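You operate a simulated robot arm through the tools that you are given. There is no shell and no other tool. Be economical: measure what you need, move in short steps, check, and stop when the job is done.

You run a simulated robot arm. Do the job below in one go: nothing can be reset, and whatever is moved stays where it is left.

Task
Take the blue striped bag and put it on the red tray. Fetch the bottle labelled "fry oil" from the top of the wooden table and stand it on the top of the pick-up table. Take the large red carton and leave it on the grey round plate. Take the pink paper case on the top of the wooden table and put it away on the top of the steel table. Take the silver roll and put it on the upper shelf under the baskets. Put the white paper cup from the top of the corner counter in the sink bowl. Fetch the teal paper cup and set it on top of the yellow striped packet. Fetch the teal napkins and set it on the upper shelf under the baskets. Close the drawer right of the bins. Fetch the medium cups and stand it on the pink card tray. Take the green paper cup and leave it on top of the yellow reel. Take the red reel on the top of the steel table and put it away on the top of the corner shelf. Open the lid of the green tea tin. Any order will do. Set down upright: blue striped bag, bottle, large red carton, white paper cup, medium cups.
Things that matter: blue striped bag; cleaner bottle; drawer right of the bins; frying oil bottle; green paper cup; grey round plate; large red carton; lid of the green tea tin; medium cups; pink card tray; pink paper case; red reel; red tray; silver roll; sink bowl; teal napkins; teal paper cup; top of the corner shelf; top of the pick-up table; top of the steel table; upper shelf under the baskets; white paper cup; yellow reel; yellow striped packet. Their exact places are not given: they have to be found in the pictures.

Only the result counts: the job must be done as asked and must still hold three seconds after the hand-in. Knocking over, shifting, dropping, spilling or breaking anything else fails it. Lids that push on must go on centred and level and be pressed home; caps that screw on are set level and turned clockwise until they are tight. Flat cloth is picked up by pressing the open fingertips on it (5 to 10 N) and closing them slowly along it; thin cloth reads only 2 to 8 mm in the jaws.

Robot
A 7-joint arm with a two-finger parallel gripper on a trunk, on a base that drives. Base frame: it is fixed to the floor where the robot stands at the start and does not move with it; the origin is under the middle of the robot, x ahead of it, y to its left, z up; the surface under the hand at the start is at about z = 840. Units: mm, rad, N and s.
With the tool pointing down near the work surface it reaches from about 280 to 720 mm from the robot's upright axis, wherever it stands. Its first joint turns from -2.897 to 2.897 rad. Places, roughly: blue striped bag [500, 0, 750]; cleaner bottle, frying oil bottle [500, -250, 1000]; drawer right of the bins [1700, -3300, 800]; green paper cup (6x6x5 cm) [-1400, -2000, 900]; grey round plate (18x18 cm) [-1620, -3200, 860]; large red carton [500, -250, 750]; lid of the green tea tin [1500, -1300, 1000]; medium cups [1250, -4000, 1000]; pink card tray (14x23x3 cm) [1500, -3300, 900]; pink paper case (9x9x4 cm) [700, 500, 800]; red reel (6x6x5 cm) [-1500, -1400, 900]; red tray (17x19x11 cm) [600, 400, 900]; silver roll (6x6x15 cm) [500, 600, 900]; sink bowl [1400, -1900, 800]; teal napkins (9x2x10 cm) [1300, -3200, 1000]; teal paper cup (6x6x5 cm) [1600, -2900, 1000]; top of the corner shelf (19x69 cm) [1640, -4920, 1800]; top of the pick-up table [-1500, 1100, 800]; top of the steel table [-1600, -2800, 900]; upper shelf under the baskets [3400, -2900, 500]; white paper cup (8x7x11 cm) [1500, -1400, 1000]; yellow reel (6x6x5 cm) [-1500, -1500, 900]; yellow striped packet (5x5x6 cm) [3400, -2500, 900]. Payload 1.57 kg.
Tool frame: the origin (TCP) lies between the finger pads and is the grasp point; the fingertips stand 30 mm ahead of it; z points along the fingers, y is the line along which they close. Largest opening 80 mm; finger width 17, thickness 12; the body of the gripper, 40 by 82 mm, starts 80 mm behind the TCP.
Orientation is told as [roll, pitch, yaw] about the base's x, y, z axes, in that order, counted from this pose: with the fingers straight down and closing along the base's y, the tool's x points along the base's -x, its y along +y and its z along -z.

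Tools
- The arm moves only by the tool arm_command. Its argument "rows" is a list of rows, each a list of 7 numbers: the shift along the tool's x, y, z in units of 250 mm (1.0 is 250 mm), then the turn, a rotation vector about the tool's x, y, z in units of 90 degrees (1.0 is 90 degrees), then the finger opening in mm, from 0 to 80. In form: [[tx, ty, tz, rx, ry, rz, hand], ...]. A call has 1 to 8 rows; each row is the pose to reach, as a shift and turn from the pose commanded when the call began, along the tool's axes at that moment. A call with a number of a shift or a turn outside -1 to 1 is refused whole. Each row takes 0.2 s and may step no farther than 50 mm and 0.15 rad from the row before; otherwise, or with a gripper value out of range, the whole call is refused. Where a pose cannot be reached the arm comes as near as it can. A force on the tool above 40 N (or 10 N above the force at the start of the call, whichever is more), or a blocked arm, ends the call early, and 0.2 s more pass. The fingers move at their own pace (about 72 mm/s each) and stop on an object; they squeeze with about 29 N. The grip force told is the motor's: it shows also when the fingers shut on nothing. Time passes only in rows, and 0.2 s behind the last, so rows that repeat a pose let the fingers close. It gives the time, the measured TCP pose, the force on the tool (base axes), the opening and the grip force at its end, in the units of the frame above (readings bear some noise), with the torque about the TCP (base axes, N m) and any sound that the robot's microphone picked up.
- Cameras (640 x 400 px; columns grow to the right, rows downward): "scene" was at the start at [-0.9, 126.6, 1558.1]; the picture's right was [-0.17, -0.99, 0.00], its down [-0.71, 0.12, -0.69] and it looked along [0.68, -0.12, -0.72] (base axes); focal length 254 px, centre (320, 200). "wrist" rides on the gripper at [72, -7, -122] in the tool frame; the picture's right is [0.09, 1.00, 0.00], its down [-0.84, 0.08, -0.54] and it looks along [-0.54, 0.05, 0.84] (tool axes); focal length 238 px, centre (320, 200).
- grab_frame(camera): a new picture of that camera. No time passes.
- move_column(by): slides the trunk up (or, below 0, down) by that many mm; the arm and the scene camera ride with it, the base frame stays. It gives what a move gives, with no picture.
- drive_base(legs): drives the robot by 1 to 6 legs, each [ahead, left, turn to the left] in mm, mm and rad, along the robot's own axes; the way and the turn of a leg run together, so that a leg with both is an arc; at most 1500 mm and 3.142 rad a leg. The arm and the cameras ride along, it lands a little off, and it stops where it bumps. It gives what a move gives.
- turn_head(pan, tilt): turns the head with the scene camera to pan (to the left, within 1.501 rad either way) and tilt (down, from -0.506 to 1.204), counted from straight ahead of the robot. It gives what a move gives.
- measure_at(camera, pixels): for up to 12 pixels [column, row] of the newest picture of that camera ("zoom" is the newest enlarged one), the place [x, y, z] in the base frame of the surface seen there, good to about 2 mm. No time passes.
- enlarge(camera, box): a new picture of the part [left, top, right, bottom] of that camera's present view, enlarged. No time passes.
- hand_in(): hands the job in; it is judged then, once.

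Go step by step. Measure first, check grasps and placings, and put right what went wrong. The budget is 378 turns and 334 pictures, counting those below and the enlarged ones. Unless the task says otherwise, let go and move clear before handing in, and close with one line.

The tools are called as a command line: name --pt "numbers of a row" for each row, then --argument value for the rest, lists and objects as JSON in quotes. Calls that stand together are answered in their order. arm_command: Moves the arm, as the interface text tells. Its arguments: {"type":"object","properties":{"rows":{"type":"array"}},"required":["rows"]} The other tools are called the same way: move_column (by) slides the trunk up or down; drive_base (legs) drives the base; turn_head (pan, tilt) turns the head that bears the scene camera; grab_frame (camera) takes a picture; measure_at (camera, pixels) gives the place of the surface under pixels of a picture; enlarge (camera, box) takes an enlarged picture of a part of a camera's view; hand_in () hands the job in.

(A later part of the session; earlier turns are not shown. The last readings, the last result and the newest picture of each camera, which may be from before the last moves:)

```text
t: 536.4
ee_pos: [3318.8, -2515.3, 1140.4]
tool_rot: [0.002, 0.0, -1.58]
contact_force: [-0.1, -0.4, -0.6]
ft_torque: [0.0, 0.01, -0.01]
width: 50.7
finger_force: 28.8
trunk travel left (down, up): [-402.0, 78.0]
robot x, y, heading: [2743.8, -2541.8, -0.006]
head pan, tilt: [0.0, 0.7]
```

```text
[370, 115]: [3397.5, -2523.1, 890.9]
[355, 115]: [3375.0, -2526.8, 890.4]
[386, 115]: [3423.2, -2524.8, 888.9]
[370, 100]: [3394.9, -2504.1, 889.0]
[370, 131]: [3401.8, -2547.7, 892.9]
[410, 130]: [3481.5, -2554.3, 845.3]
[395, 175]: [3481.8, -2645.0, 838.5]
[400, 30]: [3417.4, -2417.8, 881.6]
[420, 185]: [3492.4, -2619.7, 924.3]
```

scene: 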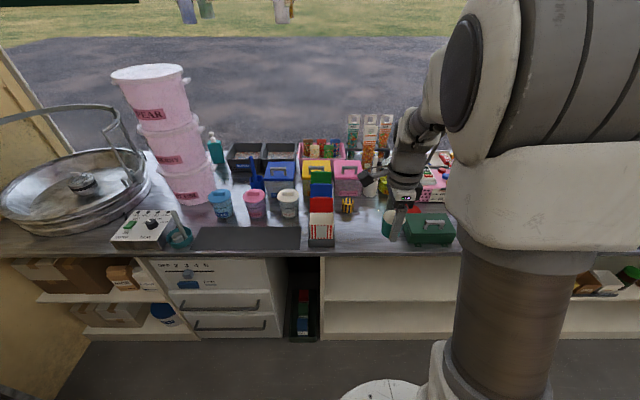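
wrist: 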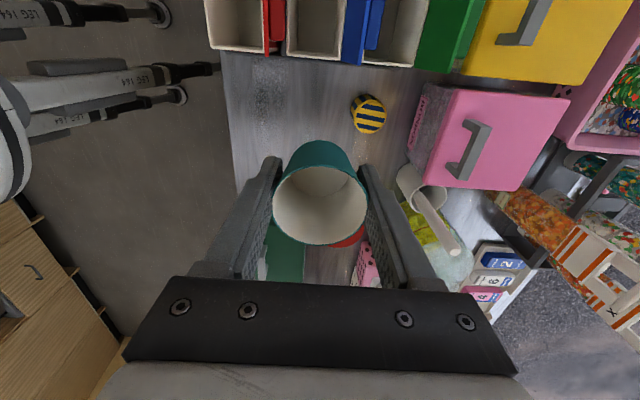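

The packet's centre is (3399, −2525), top z 891. I go over it and lower.

arm_command --pt "-0.015 0.16 0 0 0 0 25" --pt "-0.033 0.32 0 0 0 0 25" --pt "-0.033 0.32 0.19 0 0 0 25" --pt "-0.033 0.32 0.38 0 0 0 25" --pt "-0.033 0.32 0.57 0 0 0 25" --pt "-0.033 0.32 0.74 0 0 0 25" --pt "-0.033 0.32 0.79 0 0 0 25"

enlarge --camera "wrist" --box '[230, 80, 410, 280]'

grab_frame --camera "scene"

```text
t: 538.0
ee_pos: [3396.9, -2524.5, 940.0]
tool_rot: [0.002, 0.001, -1.583]
contact_force: [-0.7, -0.2, 0.0]
ft_torque: [-0.02, -0.03, 0.02]
width: 50.5
finger_force: 29.2
trunk travel left (down, up): [-402.0, 78.0]
robot x, y, heading: [2744.0, -2544.6, -0.009]
head pan, tilt: [0.0, 0.7]
```

```text
2.00 times, centred on (320, 180) of wrist
```

zoom: 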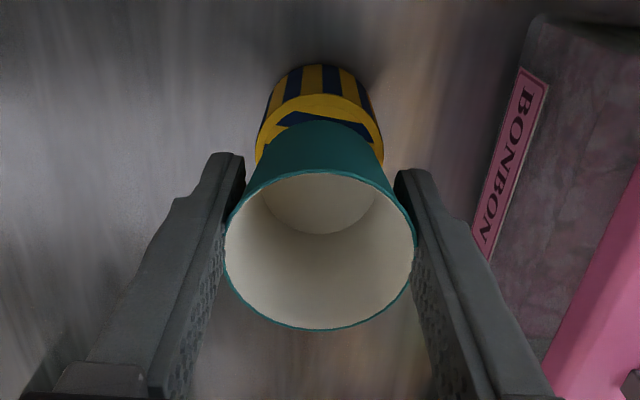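

```text
190 pictures are left
```

scene: 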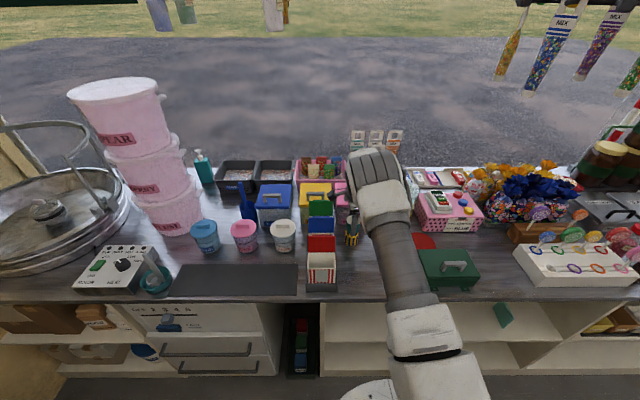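

arm_command --pt "0 0.008 0.028 0 0 0 25" --pt "0 0.008 0.04 0 0 0 25" --pt "0 0.008 0.048 0 0 0 25" --pt "0 0.008 0.054 0 0 0 25"

```text
t: 539.0
ee_pos: [3399.2, -2524.6, 928.0]
tool_rot: [0.002, -0.002, -1.582]
contact_force: [-0.4, 0.8, -0.6]
ft_torque: [0.0, -0.01, -0.03]
width: 50.7
finger_force: 29.2
trunk travel left (down, up): [-402.0, 78.0]
robot x, y, heading: [2743.7, -2542.4, -0.006]
head pan, tilt: [0.0, 0.7]
```

arm_command --pt "0 0 0.005 0 0 0 25" --pt "0 0 0.01 0 0 0 25" --pt "0 0 0.015 0 0 0 25"

```text
t: 539.8
ee_pos: [3401.7, -2525.0, 925.9]
tool_rot: [0.008, -0.002, -1.582]
contact_force: [-4.9, 0.0, 13.9]
ft_torque: [0.01, 0.2, -0.02]
width: 50.7
finger_force: 29.0
trunk travel left (down, up): [-402.0, 78.0]
robot x, y, heading: [2746.7, -2538.2, -0.004]
head pan, tilt: [0.0, 0.7]
```

Contact at about 14 N; I ease up 2 mm, open, and rise.

arm_command --pt "0 0 -0.008 0 0 0 25" --pt "0 0 -0.008 0 0 0 68" --pt "0 0 -0.008 0 0 0 68"

arm_command --pt "0 0 -0.12 0 0 0 68" --pt "0 0 -0.31 0 0 0 68" --pt "0 0 -0.5 0 0 0 68" --pt "0 0 -0.69 0 0 0 68" --pt "0 0 -0.88 0 0 0 68"

grab_frame --camera "wrist"

```text
t: 540.6
ee_pos: [3400.0, -2523.6, 925.8]
tool_rot: [0.002, -0.001, -1.58]
contact_force: [-0.3, -0.6, 0.5]
ft_torque: [-0.01, -0.02, 0.03]
width: 68.1
finger_force: 0.0
trunk travel left (down, up): [-402.0, 78.0]
robot x, y, heading: [2746.7, -2542.6, -0.007]
head pan, tilt: [0.0, 0.7]
```

```text
t: 541.8
ee_pos: [3400.2, -2523.5, 1145.6]
tool_rot: [0.002, 0.0, -1.58]
contact_force: [0.8, -0.2, -0.2]
ft_torque: [0.02, -0.01, -0.02]
width: 68.0
finger_force: 0.1
trunk travel left (down, up): [-402.0, 78.0]
robot x, y, heading: [2748.0, -2546.0, -0.003]
head pan, tilt: [0.0, 0.7]
```

```text
189 pictures are left
```

wrist: 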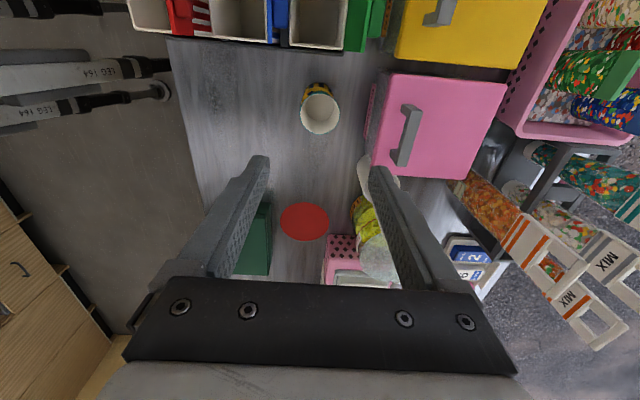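

The teal cup stands on the packet. I retract and head for the corner counter with the white cup, the sink and the tea tin.

arm_command --pt "0 -0.19 -0.05 0 0 0 80" --pt "0 -0.38 -0.05 0 0 0 80" --pt "0 -0.57 -0.05 0 0 0 80" --pt "0 -0.76 -0.05 0 0 0 80" --pt "0 -0.93 -0.05 0 0 0 80"

drive_base --legs '[[-330, 0, 0], [0, 0, 3.14], [0, -900, 0]]'

turn_head --pan 0 --tilt 0.6

grab_frame --camera "scene"

```text
t: 543.0
ee_pos: [3164.9, -2523.1, 1159.0]
tool_rot: [0.003, -0.004, -1.579]
contact_force: [-0.4, 0.0, -0.7]
ft_torque: [0.02, -0.03, 0.01]
width: 79.8
finger_force: 0.0
trunk travel left (down, up): [-402.0, 78.0]
robot x, y, heading: [2745.4, -2540.7, -0.003]
head pan, tilt: [0.0, 0.7]
```

```text
t: 562.5
ee_pos: [1973.2, -1683.5, 1159.4]
tool_rot: [0.0, -0.003, 1.601]
contact_force: [0.4, -0.3, 0.6]
ft_torque: [0.0, -0.01, 0.03]
width: 80.2
finger_force: 0.1
trunk travel left (down, up): [-402.0, 78.0]
robot x, y, heading: [2389.8, -1644.8, -3.109]
head pan, tilt: [0.0, 0.7]
```

```text
t: 563.1
ee_pos: [1974.7, -1683.2, 1158.1]
tool_rot: [0.0, -0.003, 1.6]
contact_force: [0.1, -0.1, -0.9]
ft_torque: [-0.02, 0.06, 0.04]
width: 79.9
finger_force: 0.1
trunk travel left (down, up): [-402.0, 78.0]
robot x, y, heading: [2388.6, -1644.2, -3.113]
head pan, tilt: [0.0, 0.6]
```

```text
188 pictures are left
```

scene: 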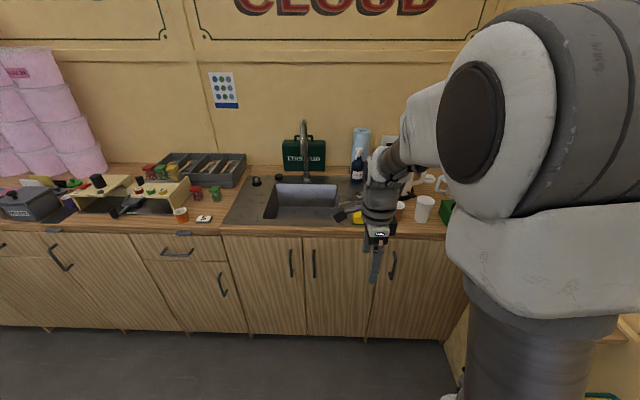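

turn_head --pan -0.35 --tilt 0.6

grab_frame --camera "scene"

grab_frame --camera "wrist"

```text
t: 564.0
ee_pos: [1973.8, -1683.0, 1158.6]
tool_rot: [0.002, -0.003, 1.6]
contact_force: [-0.3, 0.3, 0.2]
ft_torque: [-0.01, -0.02, 0.0]
width: 80.1
finger_force: 0.1
trunk travel left (down, up): [-402.0, 78.0]
robot x, y, heading: [2391.2, -1644.5, -3.107]
head pan, tilt: [-0.351, 0.6]
```

```text
187 pictures are left
```

scene: 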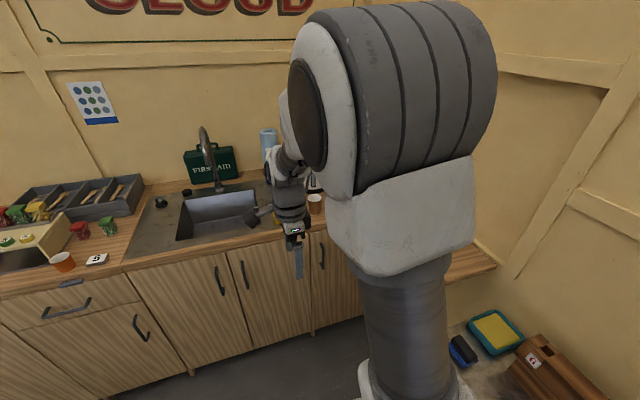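

```text
186 pictures are left
```

wrist: 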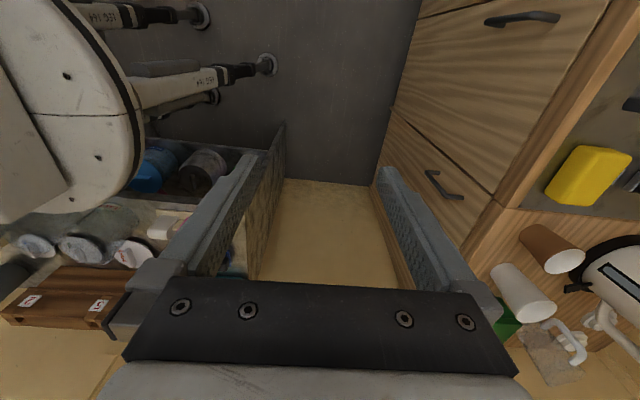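

The arm hides the right part, so I drive up to the counter and use the wrist camera there.

drive_base --legs '[[0, 0, -0.033], [375, -40, 0]]'

grab_frame --camera "wrist"

grab_frame --camera "scene"

```text
t: 565.5
ee_pos: [1936.0, -1672.6, 1157.5]
tool_rot: [0.005, -0.001, 1.566]
contact_force: [-0.3, -0.6, 0.0]
ft_torque: [-0.04, -0.02, 0.0]
width: 80.0
finger_force: 0.1
trunk travel left (down, up): [-402.0, 78.0]
robot x, y, heading: [2352.5, -1649.3, 3.145]
head pan, tilt: [-0.351, 0.6]
stopped in leg 2: the robot was blocked; the commanded pose is now the measured one
```

```text
185 pictures are left
```

wrist: 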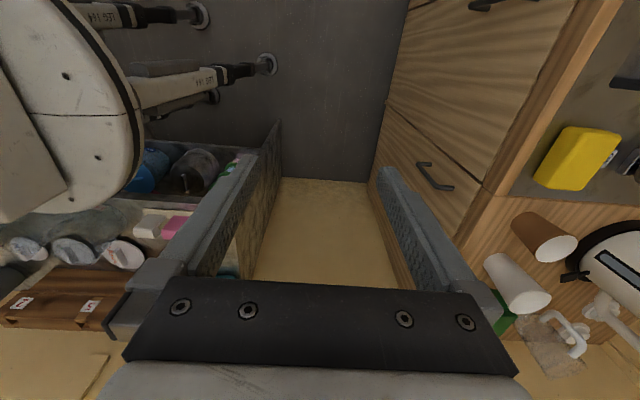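

```text
184 pictures are left
```

scene: 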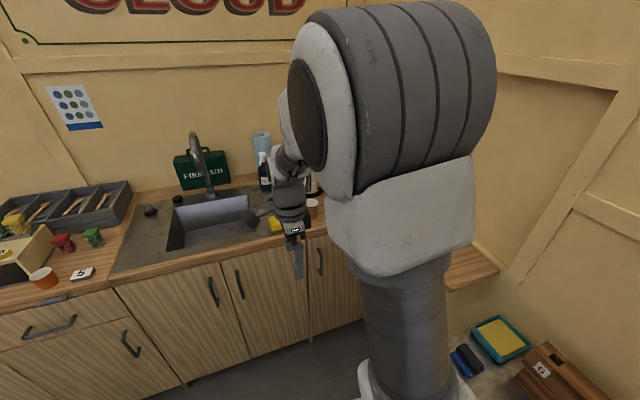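

The base bumped the steel rack on the right. I measure the rack and cups from here.

measure_at --camera "wrist" --pixels '[[280, 150], [265, 200], [150, 145], [520, 295], [545, 245], [505, 300], [545, 350], [580, 160], [500, 180], [330, 250]]'

measure_at --camera "scene" --pixels '[[500, 335], [560, 350], [450, 330], [470, 350], [215, 215], [180, 235], [250, 215], [210, 198]]'

```text
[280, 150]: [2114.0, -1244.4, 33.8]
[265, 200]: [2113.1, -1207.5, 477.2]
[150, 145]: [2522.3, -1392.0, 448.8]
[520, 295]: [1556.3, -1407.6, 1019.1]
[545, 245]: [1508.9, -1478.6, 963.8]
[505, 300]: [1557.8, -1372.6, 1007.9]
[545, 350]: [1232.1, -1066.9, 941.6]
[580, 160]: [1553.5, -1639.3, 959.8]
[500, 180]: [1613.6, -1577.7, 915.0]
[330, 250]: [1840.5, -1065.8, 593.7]
```

```text
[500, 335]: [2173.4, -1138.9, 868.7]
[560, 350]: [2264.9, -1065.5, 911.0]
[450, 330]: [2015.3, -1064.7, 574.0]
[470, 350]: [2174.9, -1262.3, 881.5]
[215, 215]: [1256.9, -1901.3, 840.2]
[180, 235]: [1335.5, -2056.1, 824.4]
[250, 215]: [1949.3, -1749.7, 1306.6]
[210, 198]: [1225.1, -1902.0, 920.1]
```

I go around it: left a bit, then ahead to (1988, −1700).

drive_base --legs '[[0, 60, 0], [362, 0, 0]]'

turn_head --pan 0.3 --tilt 0.8

grab_frame --camera "wrist"

grab_frame --camera "scene"

```text
t: 567.8
ee_pos: [1835.8, -1730.6, 1157.9]
tool_rot: [0.001, -0.001, 1.555]
contact_force: [-0.6, 1.0, -0.4]
ft_torque: [-0.05, 0.0, 0.03]
width: 79.7
finger_force: 0.0
trunk travel left (down, up): [-402.0, 78.0]
robot x, y, heading: [2259.4, -1710.1, 3.131]
head pan, tilt: [-0.351, 0.6]
stopped in leg 2: the robot was blocked; the commanded pose is now the measured one
```

```text
t: 568.8
ee_pos: [1834.4, -1730.0, 1158.1]
tool_rot: [0.001, -0.002, 1.556]
contact_force: [0.1, -0.8, -0.2]
ft_torque: [0.02, -0.01, 0.02]
width: 80.0
finger_force: 0.1
trunk travel left (down, up): [-402.0, 78.0]
robot x, y, heading: [2252.5, -1710.9, 3.131]
head pan, tilt: [0.3, 0.799]
```

```text
183 pictures are left
```

wrist: 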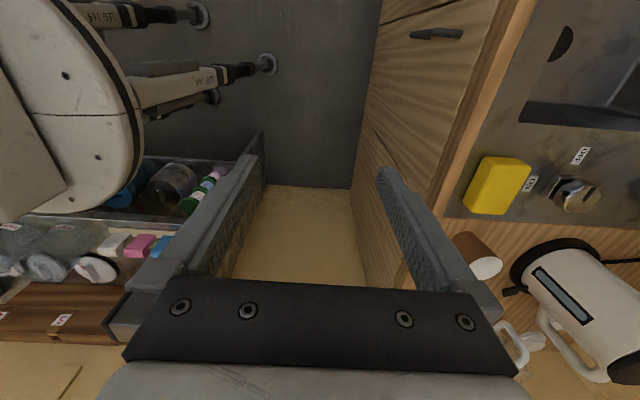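

```text
182 pictures are left
```

scene: 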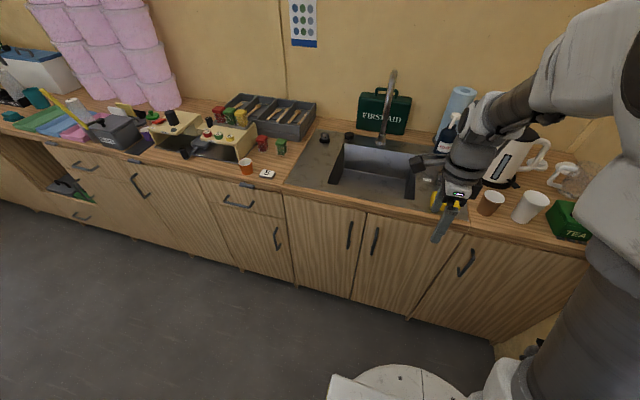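

Blocked again by the rack. From here I can see cup and tin; I measure them, then take a wider path.

measure_at --camera "scene" --pixels '[[533, 195], [525, 215], [518, 200], [548, 200], [570, 212], [572, 232], [550, 205], [375, 180], [345, 175], [400, 190], [490, 195], [585, 205]]'

drive_base --legs '[[-30, 0, 0], [0, 160, 0], [295, 0, 0]]'

```text
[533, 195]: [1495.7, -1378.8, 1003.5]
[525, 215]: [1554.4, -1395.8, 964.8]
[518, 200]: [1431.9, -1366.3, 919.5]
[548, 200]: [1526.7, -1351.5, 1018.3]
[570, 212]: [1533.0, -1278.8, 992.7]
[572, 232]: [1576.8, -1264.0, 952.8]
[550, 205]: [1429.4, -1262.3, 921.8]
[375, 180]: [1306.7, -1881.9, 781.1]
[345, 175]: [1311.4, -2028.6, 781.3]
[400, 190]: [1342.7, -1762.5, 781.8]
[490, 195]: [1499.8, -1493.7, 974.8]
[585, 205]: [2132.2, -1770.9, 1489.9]
```

```text
t: 573.2
ee_pos: [1570.4, -1884.9, 1158.4]
tool_rot: [0.002, -0.003, 1.55]
contact_force: [0.4, -0.2, -0.2]
ft_torque: [0.0, -0.01, -0.03]
width: 79.8
finger_force: 0.0
trunk travel left (down, up): [-402.0, 78.0]
robot x, y, heading: [1990.4, -1866.7, 3.126]
head pan, tilt: [0.3, 0.799]
```

Now at (1990, −1867). I try easing right 90 mm toward the cup.

drive_base --legs '[[0, -90, 0.015]]'

grab_frame --camera "scene"

grab_frame --camera "wrist"

```text
t: 574.5
ee_pos: [1571.1, -1801.8, 1156.7]
tool_rot: [0.003, -0.002, 1.565]
contact_force: [0.3, -0.8, -0.2]
ft_torque: [0.01, 0.02, 0.02]
width: 80.0
finger_force: 0.0
trunk travel left (down, up): [-402.0, 78.0]
robot x, y, heading: [1990.7, -1783.8, 3.138]
head pan, tilt: [0.3, 0.799]
```

```text
181 pictures are left
```

scene: 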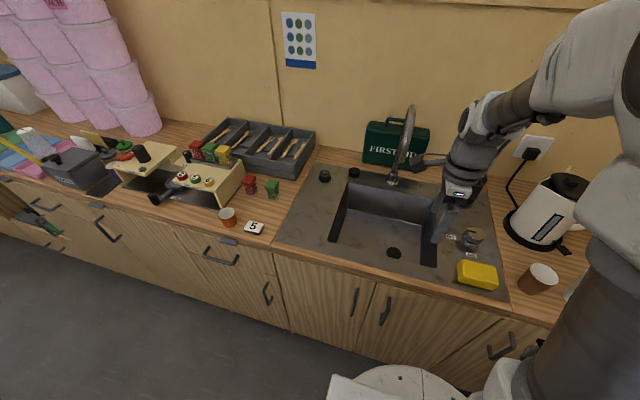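

```text
180 pictures are left
```

wrist: 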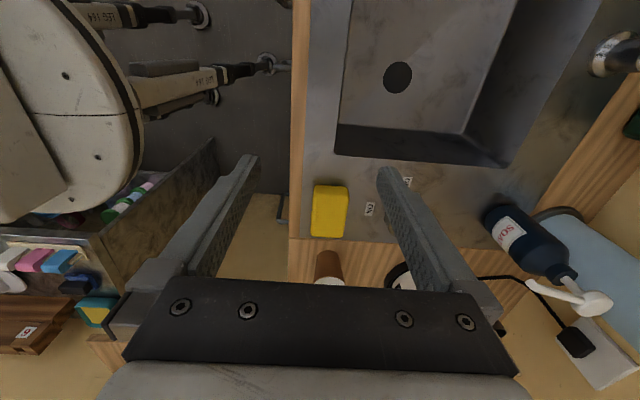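

measure_at --camera "scene" --pixels '[[375, 235], [350, 235], [394, 252], [420, 260], [345, 215], [430, 225], [333, 240], [350, 184], [375, 255], [437, 262], [408, 130]]'

measure_at --camera "wrist" --pixels '[[398, 78], [440, 60], [360, 60], [420, 140], [460, 110], [338, 150], [500, 160], [330, 275]]'

```text
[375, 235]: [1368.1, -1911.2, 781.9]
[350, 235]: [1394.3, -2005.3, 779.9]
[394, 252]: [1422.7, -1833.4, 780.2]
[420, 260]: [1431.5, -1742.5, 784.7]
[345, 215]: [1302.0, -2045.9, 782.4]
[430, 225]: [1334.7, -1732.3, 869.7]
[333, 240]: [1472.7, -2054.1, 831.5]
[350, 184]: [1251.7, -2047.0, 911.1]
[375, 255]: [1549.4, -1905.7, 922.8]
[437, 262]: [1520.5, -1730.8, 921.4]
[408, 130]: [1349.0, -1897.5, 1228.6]
```

```text
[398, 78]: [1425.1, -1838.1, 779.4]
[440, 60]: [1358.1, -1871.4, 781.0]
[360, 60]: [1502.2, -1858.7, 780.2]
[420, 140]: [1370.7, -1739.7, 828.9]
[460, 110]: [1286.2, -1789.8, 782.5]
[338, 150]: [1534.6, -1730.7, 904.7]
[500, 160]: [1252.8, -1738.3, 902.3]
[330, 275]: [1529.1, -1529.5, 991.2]
```

The sink floor is z 781 (x 1255–1540, y −2050 to −1735, drain at (1424, −1836)). I swing the arm over toward the white cup for a close look.

arm_command --pt "-0.1 -0.06 -0.1 0 0 0 60" --pt "-0.25 -0.116 -0.16 0 0 0 60" --pt "-0.43 -0.116 -0.16 0 0 0 60" --pt "-0.61 -0.116 -0.16 0 0 0 60" --pt "-0.79 -0.116 -0.16 0 0 0 60" --pt "-0.97 -0.116 -0.16 0 0 0 60"

grab_frame --camera "wrist"

```text
t: 575.9
ee_pos: [1598.9, -1558.4, 1196.8]
tool_rot: [0.0, -0.002, 1.564]
contact_force: [0.0, -0.9, 0.4]
ft_torque: [-0.01, -0.03, 0.01]
width: 60.1
finger_force: 0.0
trunk travel left (down, up): [-402.0, 78.0]
robot x, y, heading: [1990.1, -1779.5, 3.143]
head pan, tilt: [0.3, 0.799]
```

```text
179 pictures are left
```

wrist: 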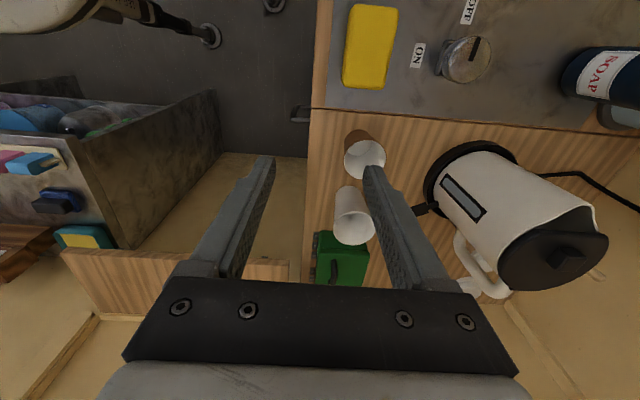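

enlarge --camera "wrist" --box '[290, 110, 420, 300]'

measure_at --camera "wrist" --pixels '[[336, 226], [354, 214], [372, 232], [354, 244], [348, 190], [340, 255], [318, 245], [365, 250], [345, 280], [570, 255], [480, 205], [364, 160]]'

```text
2.11 times, centred on (355, 205) of wrist
```

zoom: 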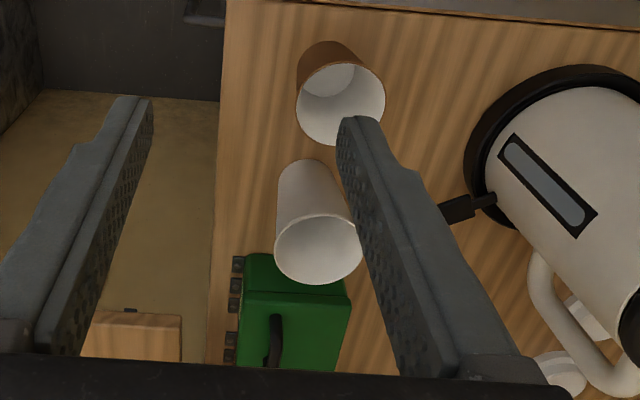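

```text
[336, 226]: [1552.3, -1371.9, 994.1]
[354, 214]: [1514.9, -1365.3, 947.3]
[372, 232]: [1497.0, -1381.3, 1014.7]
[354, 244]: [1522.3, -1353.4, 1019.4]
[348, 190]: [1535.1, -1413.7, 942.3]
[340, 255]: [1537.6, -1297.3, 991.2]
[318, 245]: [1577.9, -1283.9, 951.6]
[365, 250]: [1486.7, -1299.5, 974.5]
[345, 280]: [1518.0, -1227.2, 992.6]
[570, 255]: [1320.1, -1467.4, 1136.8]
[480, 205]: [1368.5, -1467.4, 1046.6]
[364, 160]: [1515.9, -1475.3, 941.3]
```

The white cup's rim centre is about (1525, −1387), z 1018, roughly 65 mm across. I go above it for a centred look.

arm_command --pt "-0.17 0.07 0 0 0 0 80" --pt "-0.34 0.14 0 0 0 0 80" --pt "-0.51 0.22 0 0 0 0 80" --pt "-0.6 0.296 0 0 0 0 80" --pt "-0.6 0.296 0.15 0 0 0 80" --pt "-0.6 0.296 0.3 0 0 0 80"

grab_frame --camera "wrist"

```text
t: 577.3
ee_pos: [1530.2, -1410.7, 1123.6]
tool_rot: [0.002, -0.003, 1.563]
contact_force: [-0.1, -0.3, -0.1]
ft_torque: [0.02, 0.0, 0.01]
width: 79.9
finger_force: 0.0
trunk travel left (down, up): [-402.0, 78.0]
robot x, y, heading: [1992.8, -1781.3, 3.138]
head pan, tilt: [0.3, 0.799]
```

```text
177 pictures are left
```

wrist: 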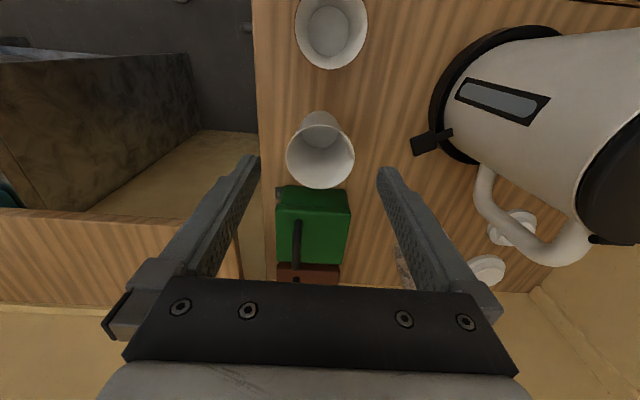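

measure_at --camera "wrist" --pixels '[[320, 187], [287, 156], [353, 157], [322, 126], [320, 160], [320, 115], [435, 140], [415, 142], [300, 192], [340, 192], [298, 225]]'

```text
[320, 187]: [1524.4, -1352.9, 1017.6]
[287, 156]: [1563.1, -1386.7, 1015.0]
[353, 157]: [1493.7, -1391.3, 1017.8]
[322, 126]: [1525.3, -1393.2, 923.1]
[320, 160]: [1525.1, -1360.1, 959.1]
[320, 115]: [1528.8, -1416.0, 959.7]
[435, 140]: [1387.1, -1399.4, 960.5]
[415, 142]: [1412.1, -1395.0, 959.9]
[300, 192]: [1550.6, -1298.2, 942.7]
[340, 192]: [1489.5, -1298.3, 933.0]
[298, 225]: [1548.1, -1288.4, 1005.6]
```

The rim is 70 mm wide, centred on (1528, −1388). I centre and lower to z≈988, then close.

arm_command --pt "-0.09 0.009 0 0 0 0 80" --pt "-0.09 0.009 0.18 0 0 0 80" --pt "-0.09 0.009 0.36 0 0 0 80" --pt "-0.09 0.009 0.48 0 0 0 80" --pt "-0.09 0.009 0.542 0 0 0 80" --pt "-0.09 0.009 0.542 0 0 0 50" --pt "-0.09 0.009 0.542 0 0 0 30"

grab_frame --camera "wrist"

```text
t: 578.9
ee_pos: [1525.8, -1388.2, 987.1]
tool_rot: [0.002, -0.001, 1.564]
contact_force: [-1.2, -0.3, 0.1]
ft_torque: [-0.02, -0.02, 0.03]
width: 62.9
finger_force: 28.7
trunk travel left (down, up): [-402.0, 78.0]
robot x, y, heading: [1989.3, -1783.0, 3.136]
head pan, tilt: [0.3, 0.799]
```

```text
176 pictures are left
```

wrist: 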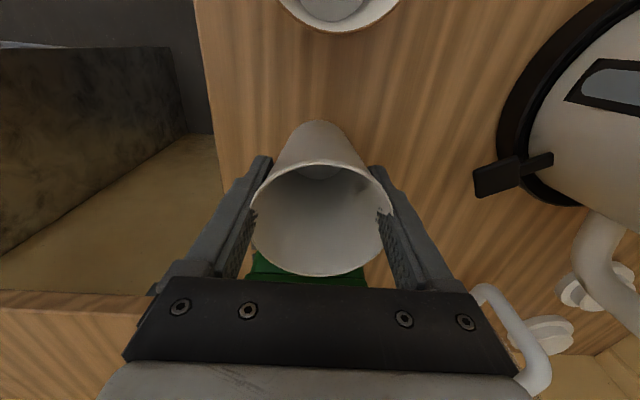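

Gripped (63 mm). I lift it clear and carry it toward the sink.

arm_command --pt "0 0 -0.1 0 0 0 30" --pt "0 0 -0.28 0 0 0 30" --pt "0 0 -0.46 0 0 0 30" --pt "0 0 -0.64 0 0 0 30" --pt "0 0 -0.76 0 0 0 30" --pt "0.18 -0.04 -0.76 0 0 0 30" --pt "0.36 -0.08 -0.76 0 0 0 30"

arm_command --pt "0.18 0 0 0 0 0 30" --pt "0.36 0 0 0 0 0 30" --pt "0.54 0 0 0 0 0 30" --pt "0.72 0.05 0 0 0 0 30" --pt "0.9 0.1 0 0 0 0 30"

arm_command --pt "0.18 0.04 0 0 0 0 30" --pt "0.36 0.08 0 0 0 0 30" --pt "0.54 0.12 0 0 0 0 30" --pt "0.72 0.16 0 0 0 0 30" --pt "0.9 0.18 0 0 0 0 30"

grab_frame --camera "wrist"

grab_frame --camera "scene"

```text
t: 580.5
ee_pos: [1548.0, -1478.9, 1177.7]
tool_rot: [0.003, -0.003, 1.563]
contact_force: [-0.3, 0.7, -0.3]
ft_torque: [-0.02, 0.0, 0.0]
width: 62.2
finger_force: 29.7
trunk travel left (down, up): [-402.0, 78.0]
robot x, y, heading: [1991.8, -1779.0, 3.14]
head pan, tilt: [0.3, 0.799]
```

```text
t: 581.7
ee_pos: [1517.8, -1704.5, 1176.6]
tool_rot: [0.002, -0.003, 1.565]
contact_force: [-0.2, -0.5, 0.3]
ft_torque: [0.01, 0.02, 0.0]
width: 62.3
finger_force: 28.7
trunk travel left (down, up): [-402.0, 78.0]
robot x, y, heading: [1990.8, -1784.5, 3.137]
head pan, tilt: [0.3, 0.799]
```

```text
t: 582.9
ee_pos: [1471.0, -1930.0, 1179.0]
tool_rot: [0.002, -0.003, 1.564]
contact_force: [-0.2, -0.3, 0.3]
ft_torque: [-0.04, -0.01, -0.01]
width: 62.3
finger_force: 29.2
trunk travel left (down, up): [-402.0, 78.0]
robot x, y, heading: [1994.1, -1776.9, 3.14]
head pan, tilt: [0.3, 0.799]
```

```text
175 pictures are left
```

wrist: 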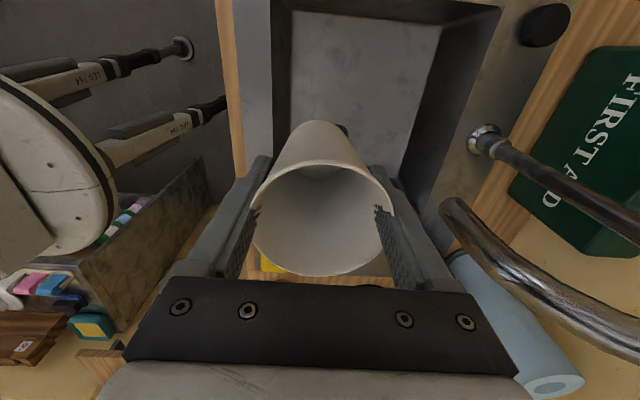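

```text
174 pictures are left
```

scene: 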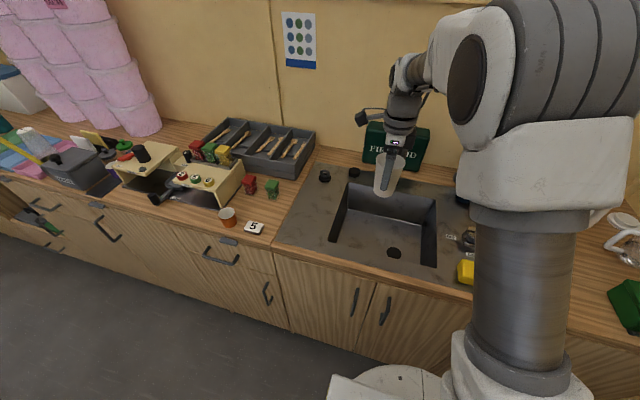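

I check the faucet spout's distance and the sink floor ahead.

measure_at --camera "wrist" --pixels '[[455, 205], [450, 235], [490, 255], [490, 140], [340, 60], [310, 100], [280, 60], [400, 80]]'

```text
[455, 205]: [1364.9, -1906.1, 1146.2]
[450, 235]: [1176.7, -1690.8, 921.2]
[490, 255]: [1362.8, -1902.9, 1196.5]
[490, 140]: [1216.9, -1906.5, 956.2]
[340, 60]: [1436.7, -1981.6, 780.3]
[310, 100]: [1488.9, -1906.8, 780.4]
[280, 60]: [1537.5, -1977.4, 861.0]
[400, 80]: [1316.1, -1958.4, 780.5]
```

I shift to (1478, −1970), clear of the spout, and descend into the sink.

arm_command --pt "0.16 -0.028 0 0 0 0 30" --pt "0.16 -0.028 0.18 0 0 0 30" --pt "0.16 -0.028 0.36 0 0 0 30" --pt "0.16 -0.028 0.54 0 0 0 30" --pt "0.16 -0.028 0.72 0 0 0 30" --pt "0.16 -0.028 0.9 0 0 0 30" --pt "0.16 -0.028 1.0 0 0 0 30"

arm_command --pt "0 0 0.15 0 0 0 30" --pt "0 0 0.25 0 0 0 30" --pt "0 0 0.28 0 0 0 30"

grab_frame --camera "wrist"

```text
t: 584.5
ee_pos: [1478.6, -1967.5, 925.7]
tool_rot: [0.002, -0.002, 1.563]
contact_force: [-0.7, -0.2, -0.4]
ft_torque: [-0.01, -0.02, 0.02]
width: 62.6
finger_force: 29.2
trunk travel left (down, up): [-402.0, 78.0]
robot x, y, heading: [1989.0, -1780.6, 3.139]
head pan, tilt: [0.3, 0.799]
```

```text
t: 585.3
ee_pos: [1479.3, -1968.0, 858.3]
tool_rot: [0.005, -0.002, 1.565]
contact_force: [-0.2, 0.4, 0.4]
ft_torque: [-0.02, 0.05, -0.01]
width: 62.2
finger_force: 28.8
trunk travel left (down, up): [-402.0, 78.0]
robot x, y, heading: [1995.9, -1781.8, 3.139]
head pan, tilt: [0.3, 0.799]
```

```text
173 pictures are left
```

wrist: 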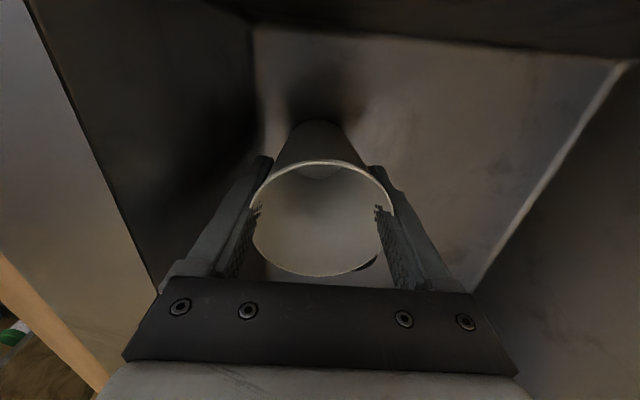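

arm_command --pt "0 0 0.012 0 0 0 30" --pt "0 0 0.024 0 0 0 30" --pt "0 0 0.034 0 0 0 30"

```text
t: 586.1
ee_pos: [1479.3, -1965.7, 849.4]
tool_rot: [0.003, -0.002, 1.564]
contact_force: [0.7, 0.2, 0.9]
ft_torque: [-0.01, -0.02, 0.01]
width: 62.3
finger_force: 28.5
trunk travel left (down, up): [-402.0, 78.0]
robot x, y, heading: [1988.0, -1779.0, 3.14]
head pan, tilt: [0.3, 0.799]
```

arm_command --pt "0 0 0.008 0 0 0 30" --pt "0 0 0.016 0 0 0 30" --pt "0 0 0.024 0 0 0 30"

```text
t: 586.9
ee_pos: [1478.3, -1966.4, 848.0]
tool_rot: [0.009, 0.0, 1.564]
contact_force: [4.4, 3.5, 30.3]
ft_torque: [-0.04, 0.25, -0.01]
width: 62.8
finger_force: 28.4
trunk travel left (down, up): [-402.0, 78.0]
robot x, y, heading: [1992.0, -1778.4, 3.138]
head pan, tilt: [0.3, 0.799]
```

Firm contact on the sink floor. I ease up, open to 70 and rise.

arm_command --pt "0 0 -0.018 0 0 0 30" --pt "0 0 -0.02 0 0 0 70" --pt "0 0 -0.02 0 0 0 70" --pt "0 0 -0.15 0 0 0 70" --pt "0 0 -0.33 0 0 0 70" --pt "0 0 -0.52 0 0 0 70" --pt "0 0 -0.71 0 0 0 70" --pt "0 0 -0.9 0 0 0 70"

grab_frame --camera "wrist"

```text
t: 588.7
ee_pos: [1480.7, -1965.5, 1068.9]
tool_rot: [0.0, -0.002, 1.563]
contact_force: [0.4, 0.0, 0.8]
ft_torque: [-0.01, -0.02, 0.03]
width: 70.1
finger_force: 0.0
trunk travel left (down, up): [-402.0, 78.0]
robot x, y, heading: [1984.4, -1779.2, 3.136]
head pan, tilt: [0.3, 0.799]
```

```text
172 pictures are left
```

wrist: 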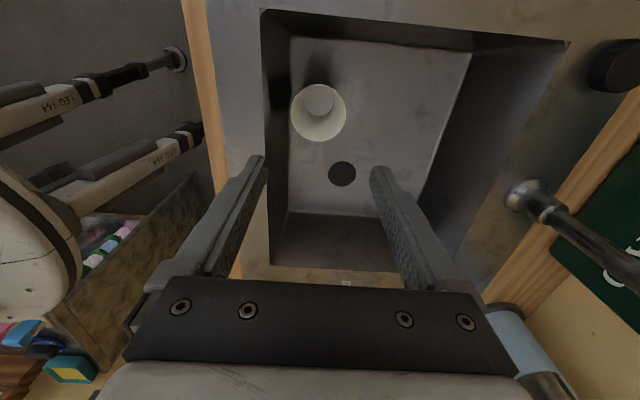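

The cup stands in the sink. Now the tea tin: I bring the arm back over for a look at its lid.

arm_command --pt "0 -0.1 -0.17 0 0 0 40" --pt "0 -0.25 -0.28 0 0 0 0" --pt "-0.15 -0.35 -0.35 0 0 0 0" --pt "-0.33 -0.4 -0.38 0 0 0 0" --pt "-0.52 -0.4 -0.38 0 0 0 0" --pt "-0.71 -0.4 -0.38 0 0 0 0" --pt "-0.9 -0.4 -0.38 0 0 0 0"

arm_command --pt "-0.19 0 0 0 0 0 0" --pt "-0.38 0 0 0 0 0 0" --pt "-0.57 0 0 0 0 0 0" --pt "-0.76 0 0 0 0 0 0" --pt "-0.92 0 0 0 0 0 0"

grab_frame --camera "wrist"

turn_head --pan -0.5 --tilt 0.8

grab_frame --camera "scene"

```text
t: 590.3
ee_pos: [1582.7, -1740.6, 1164.5]
tool_rot: [0.002, -0.001, 1.565]
contact_force: [0.2, -0.6, 0.8]
ft_torque: [0.01, 0.0, -0.02]
width: 0.0
finger_force: 21.8
trunk travel left (down, up): [-402.0, 78.0]
robot x, y, heading: [1993.8, -1781.7, 3.14]
head pan, tilt: [0.3, 0.799]
```

```text
t: 591.5
ee_pos: [1583.2, -1511.0, 1164.7]
tool_rot: [0.002, -0.003, 1.564]
contact_force: [0.1, -0.1, 0.4]
ft_torque: [0.0, 0.0, 0.0]
width: 0.0
finger_force: 21.8
trunk travel left (down, up): [-402.0, 78.0]
robot x, y, heading: [1995.1, -1781.6, 3.139]
head pan, tilt: [0.3, 0.799]
```

```text
171 pictures are left
```

wrist: 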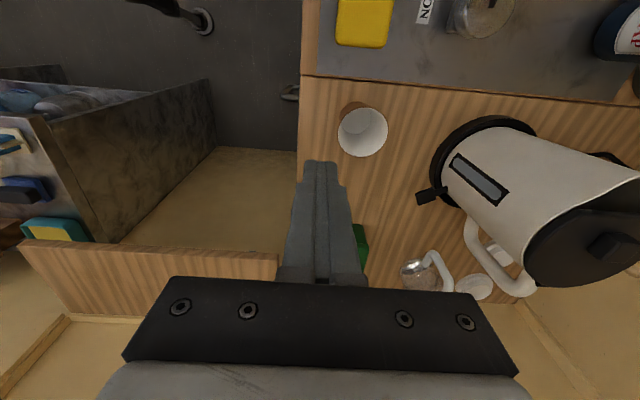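

```text
t: 592.6
ee_pos: [1581.5, -1511.4, 1164.7]
tool_rot: [0.005, -0.001, 1.564]
contact_force: [0.8, -0.1, 0.1]
ft_torque: [-0.02, 0.03, -0.03]
width: 0.0
finger_force: 21.2
trunk travel left (down, up): [-402.0, 78.0]
robot x, y, heading: [1992.8, -1778.4, 3.141]
head pan, tilt: [-0.499, 0.799]
```

```text
170 pictures are left
```

scene: 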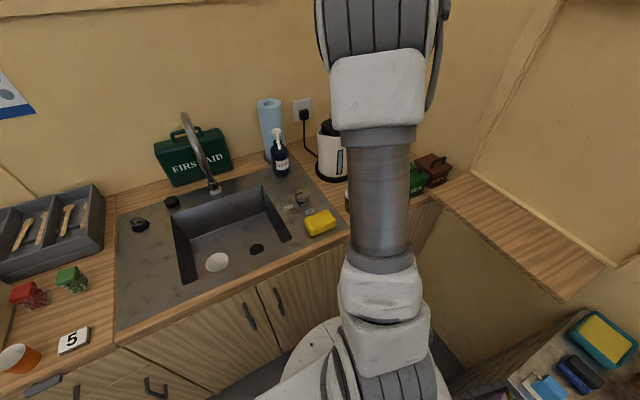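

The fingers hide the tin; I shift the hand toward the robot so the tin comes into view beside them.

arm_command --pt "0 -0.19 0 0 0 0 0" --pt "0 -0.38 0 0 0 0 0" --pt "-0.1 -0.5 0 0 0 0 0" --pt "-0.25 -0.52 0 0 0 0 0"

enlarge --camera "wrist" --box '[340, 80, 600, 300]'

grab_frame --camera "wrist"

```text
t: 593.6
ee_pos: [1711.8, -1451.1, 1164.2]
tool_rot: [0.0, -0.001, 1.564]
contact_force: [-0.3, 0.6, -0.7]
ft_torque: [0.0, -0.01, 0.0]
width: 0.0
finger_force: 20.5
trunk travel left (down, up): [-402.0, 78.0]
robot x, y, heading: [1992.1, -1781.9, 3.138]
head pan, tilt: [-0.499, 0.799]
```

```text
1.82 times, centred on (470, 190) of wrist
```

zoom: 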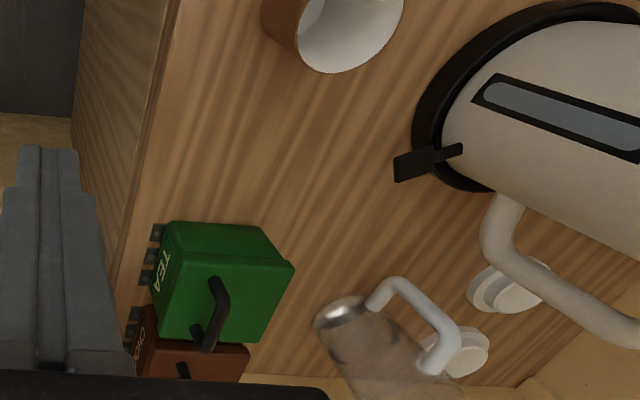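

```text
168 pictures are left
```

wrist: 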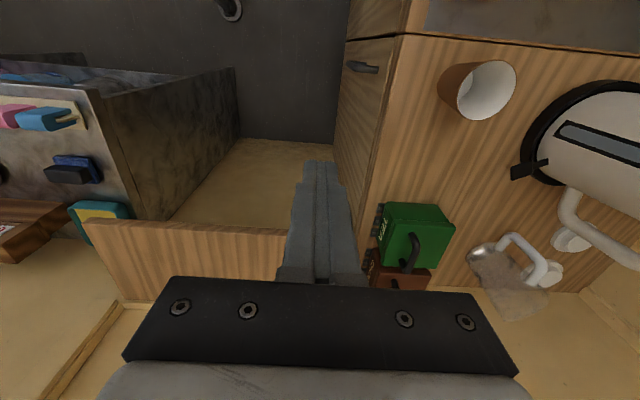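

I measure the tin's corners, handle and the grey barrels (hinges?).

measure_at --camera "zoom" --pixels '[[155, 235], [148, 255], [146, 280], [170, 225], [262, 230], [292, 265], [250, 340], [165, 340], [213, 285], [222, 315], [205, 340], [230, 240]]'

measure_at --camera "zoom" --pixels '[[165, 260], [200, 230], [200, 255], [200, 300], [240, 300], [270, 280], [180, 320], [215, 278], [208, 348], [225, 232], [280, 262]]'

```text
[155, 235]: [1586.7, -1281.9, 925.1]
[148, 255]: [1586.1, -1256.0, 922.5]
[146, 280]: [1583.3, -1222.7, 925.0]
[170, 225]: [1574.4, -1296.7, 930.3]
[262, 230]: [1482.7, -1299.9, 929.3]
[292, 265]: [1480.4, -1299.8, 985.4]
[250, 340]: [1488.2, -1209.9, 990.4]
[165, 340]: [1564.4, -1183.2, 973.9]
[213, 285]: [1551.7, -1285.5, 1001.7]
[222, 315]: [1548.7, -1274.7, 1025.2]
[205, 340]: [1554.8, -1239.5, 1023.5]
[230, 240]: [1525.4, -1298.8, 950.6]
```

```text
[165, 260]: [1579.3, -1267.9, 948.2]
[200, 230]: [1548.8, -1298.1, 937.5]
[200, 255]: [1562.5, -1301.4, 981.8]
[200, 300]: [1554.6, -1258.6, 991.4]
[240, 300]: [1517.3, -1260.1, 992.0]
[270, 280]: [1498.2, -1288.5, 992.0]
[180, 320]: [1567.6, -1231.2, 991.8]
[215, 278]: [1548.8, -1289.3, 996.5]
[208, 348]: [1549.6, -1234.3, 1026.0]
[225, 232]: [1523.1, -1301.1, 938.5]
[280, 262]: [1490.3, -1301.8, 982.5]
```

The handle is a bar at x≈1550, y −1285 to −1235, z≈1020, near the front edge, so the lid hinges at the back (x≈1480). I first move closer, easing the base right.

drive_base --legs '[[0, -120, 0]]'

enlarge --camera "wrist" --box '[340, 80, 600, 300]'

grab_frame --camera "scene"

```text
t: 595.0
ee_pos: [1712.2, -1381.9, 1162.5]
tool_rot: [0.001, -0.005, 1.558]
contact_force: [0.8, -0.3, -0.7]
ft_torque: [0.0, 0.02, 0.03]
width: 0.1
finger_force: 21.2
trunk travel left (down, up): [-402.0, 78.0]
robot x, y, heading: [1988.6, -1715.9, 3.138]
head pan, tilt: [-0.499, 0.799]
stopped in leg 1: the robot was blocked; the commanded pose is now the measured one
```

```text
1.82 times, centred on (470, 190) of wrist
```

zoom: 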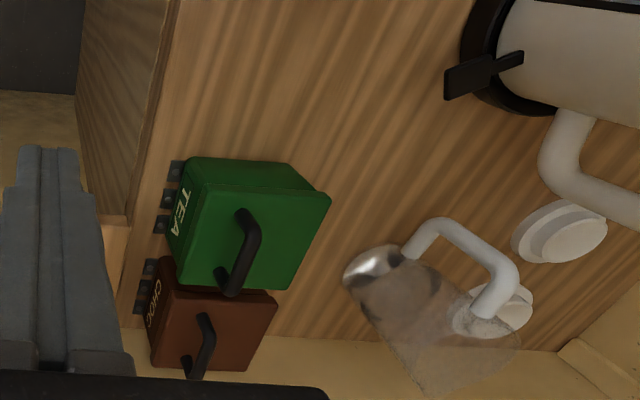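

```text
166 pictures are left
```

scene: 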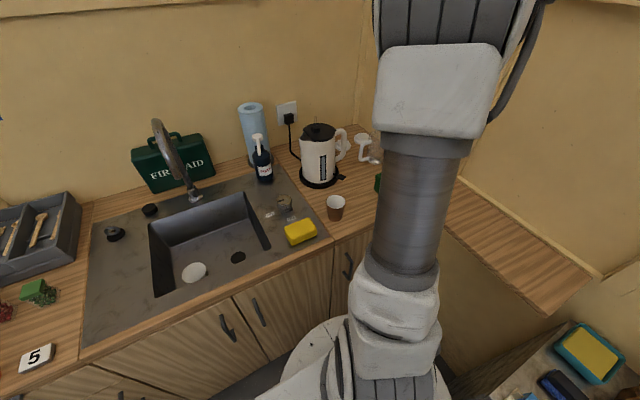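

measure_at --camera "zoom" --pixels '[[240, 213], [252, 230], [248, 250], [240, 275], [230, 292], [224, 275], [260, 232], [244, 235], [325, 195], [292, 285], [182, 255], [200, 160]]'

enlarge --camera "wrist" --box '[400, 130, 490, 210]'

```text
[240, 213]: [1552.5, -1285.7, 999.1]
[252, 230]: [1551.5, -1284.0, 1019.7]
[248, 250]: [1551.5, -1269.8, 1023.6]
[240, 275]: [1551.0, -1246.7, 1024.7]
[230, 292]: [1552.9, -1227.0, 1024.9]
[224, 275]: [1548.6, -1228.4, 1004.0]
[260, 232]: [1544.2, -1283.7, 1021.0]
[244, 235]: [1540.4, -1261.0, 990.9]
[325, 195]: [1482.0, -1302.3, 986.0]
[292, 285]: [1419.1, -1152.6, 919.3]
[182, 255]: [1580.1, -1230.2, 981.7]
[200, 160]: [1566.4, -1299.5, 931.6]
```

```text
5.00 times, centred on (445, 170) of wrist
```

zoom: 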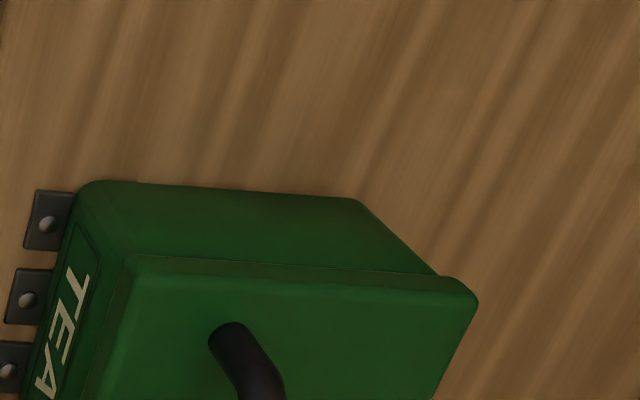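

The handle is a round bar along y at x≈1551, z≈1020. I go above it with fingers open, closing along x.

arm_command --pt "-0.1 0.13 0 0 0 0 40" --pt "-0.2 0.26 0 0 0 0 40" --pt "-0.3 0.39 0 0 0 0 40" --pt "-0.4 0.52 0 0 0 0 40" --pt "-0.495 0.65 0 0 0 0 40" --pt "-0.495 0.65 0.2 0 0 0 40" --pt "-0.495 0.65 0.3 0 0 0 40"

grab_frame --camera "wrist"

```text
t: 596.6
ee_pos: [1551.0, -1257.1, 1089.7]
tool_rot: [0.002, -0.002, 1.558]
contact_force: [0.5, 0.3, 0.5]
ft_torque: [-0.02, -0.02, -0.03]
width: 40.0
finger_force: 0.0
trunk travel left (down, up): [-402.0, 78.0]
robot x, y, heading: [1990.3, -1714.1, 3.137]
head pan, tilt: [-0.499, 0.799]
```

```text
164 pictures are left
```

wrist: 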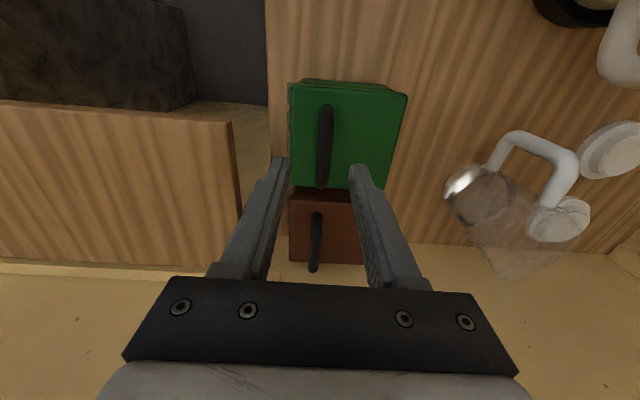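

arm_command --pt "0 0 0.12 0 0 0 40" --pt "0 0 0.207 0 0 0 40" --pt "0 0 0.207 0 0 0 10" --pt "0 0 0.207 0 0 0 0" --pt "0 0 0.207 0 0 0 0"

grab_frame --camera "wrist"

```text
t: 597.8
ee_pos: [1548.9, -1254.8, 1038.1]
tool_rot: [0.004, -0.004, 1.56]
contact_force: [-12.2, 2.3, -1.7]
ft_torque: [0.3, 0.29, 0.22]
width: 11.4
finger_force: 29.0
trunk travel left (down, up): [-402.0, 78.0]
robot x, y, heading: [1989.8, -1713.3, 3.138]
head pan, tilt: [-0.499, 0.799]
```

```text
163 pictures are left
```

wrist: 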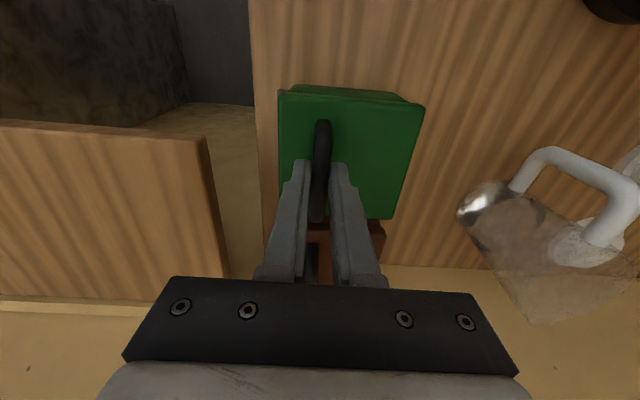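

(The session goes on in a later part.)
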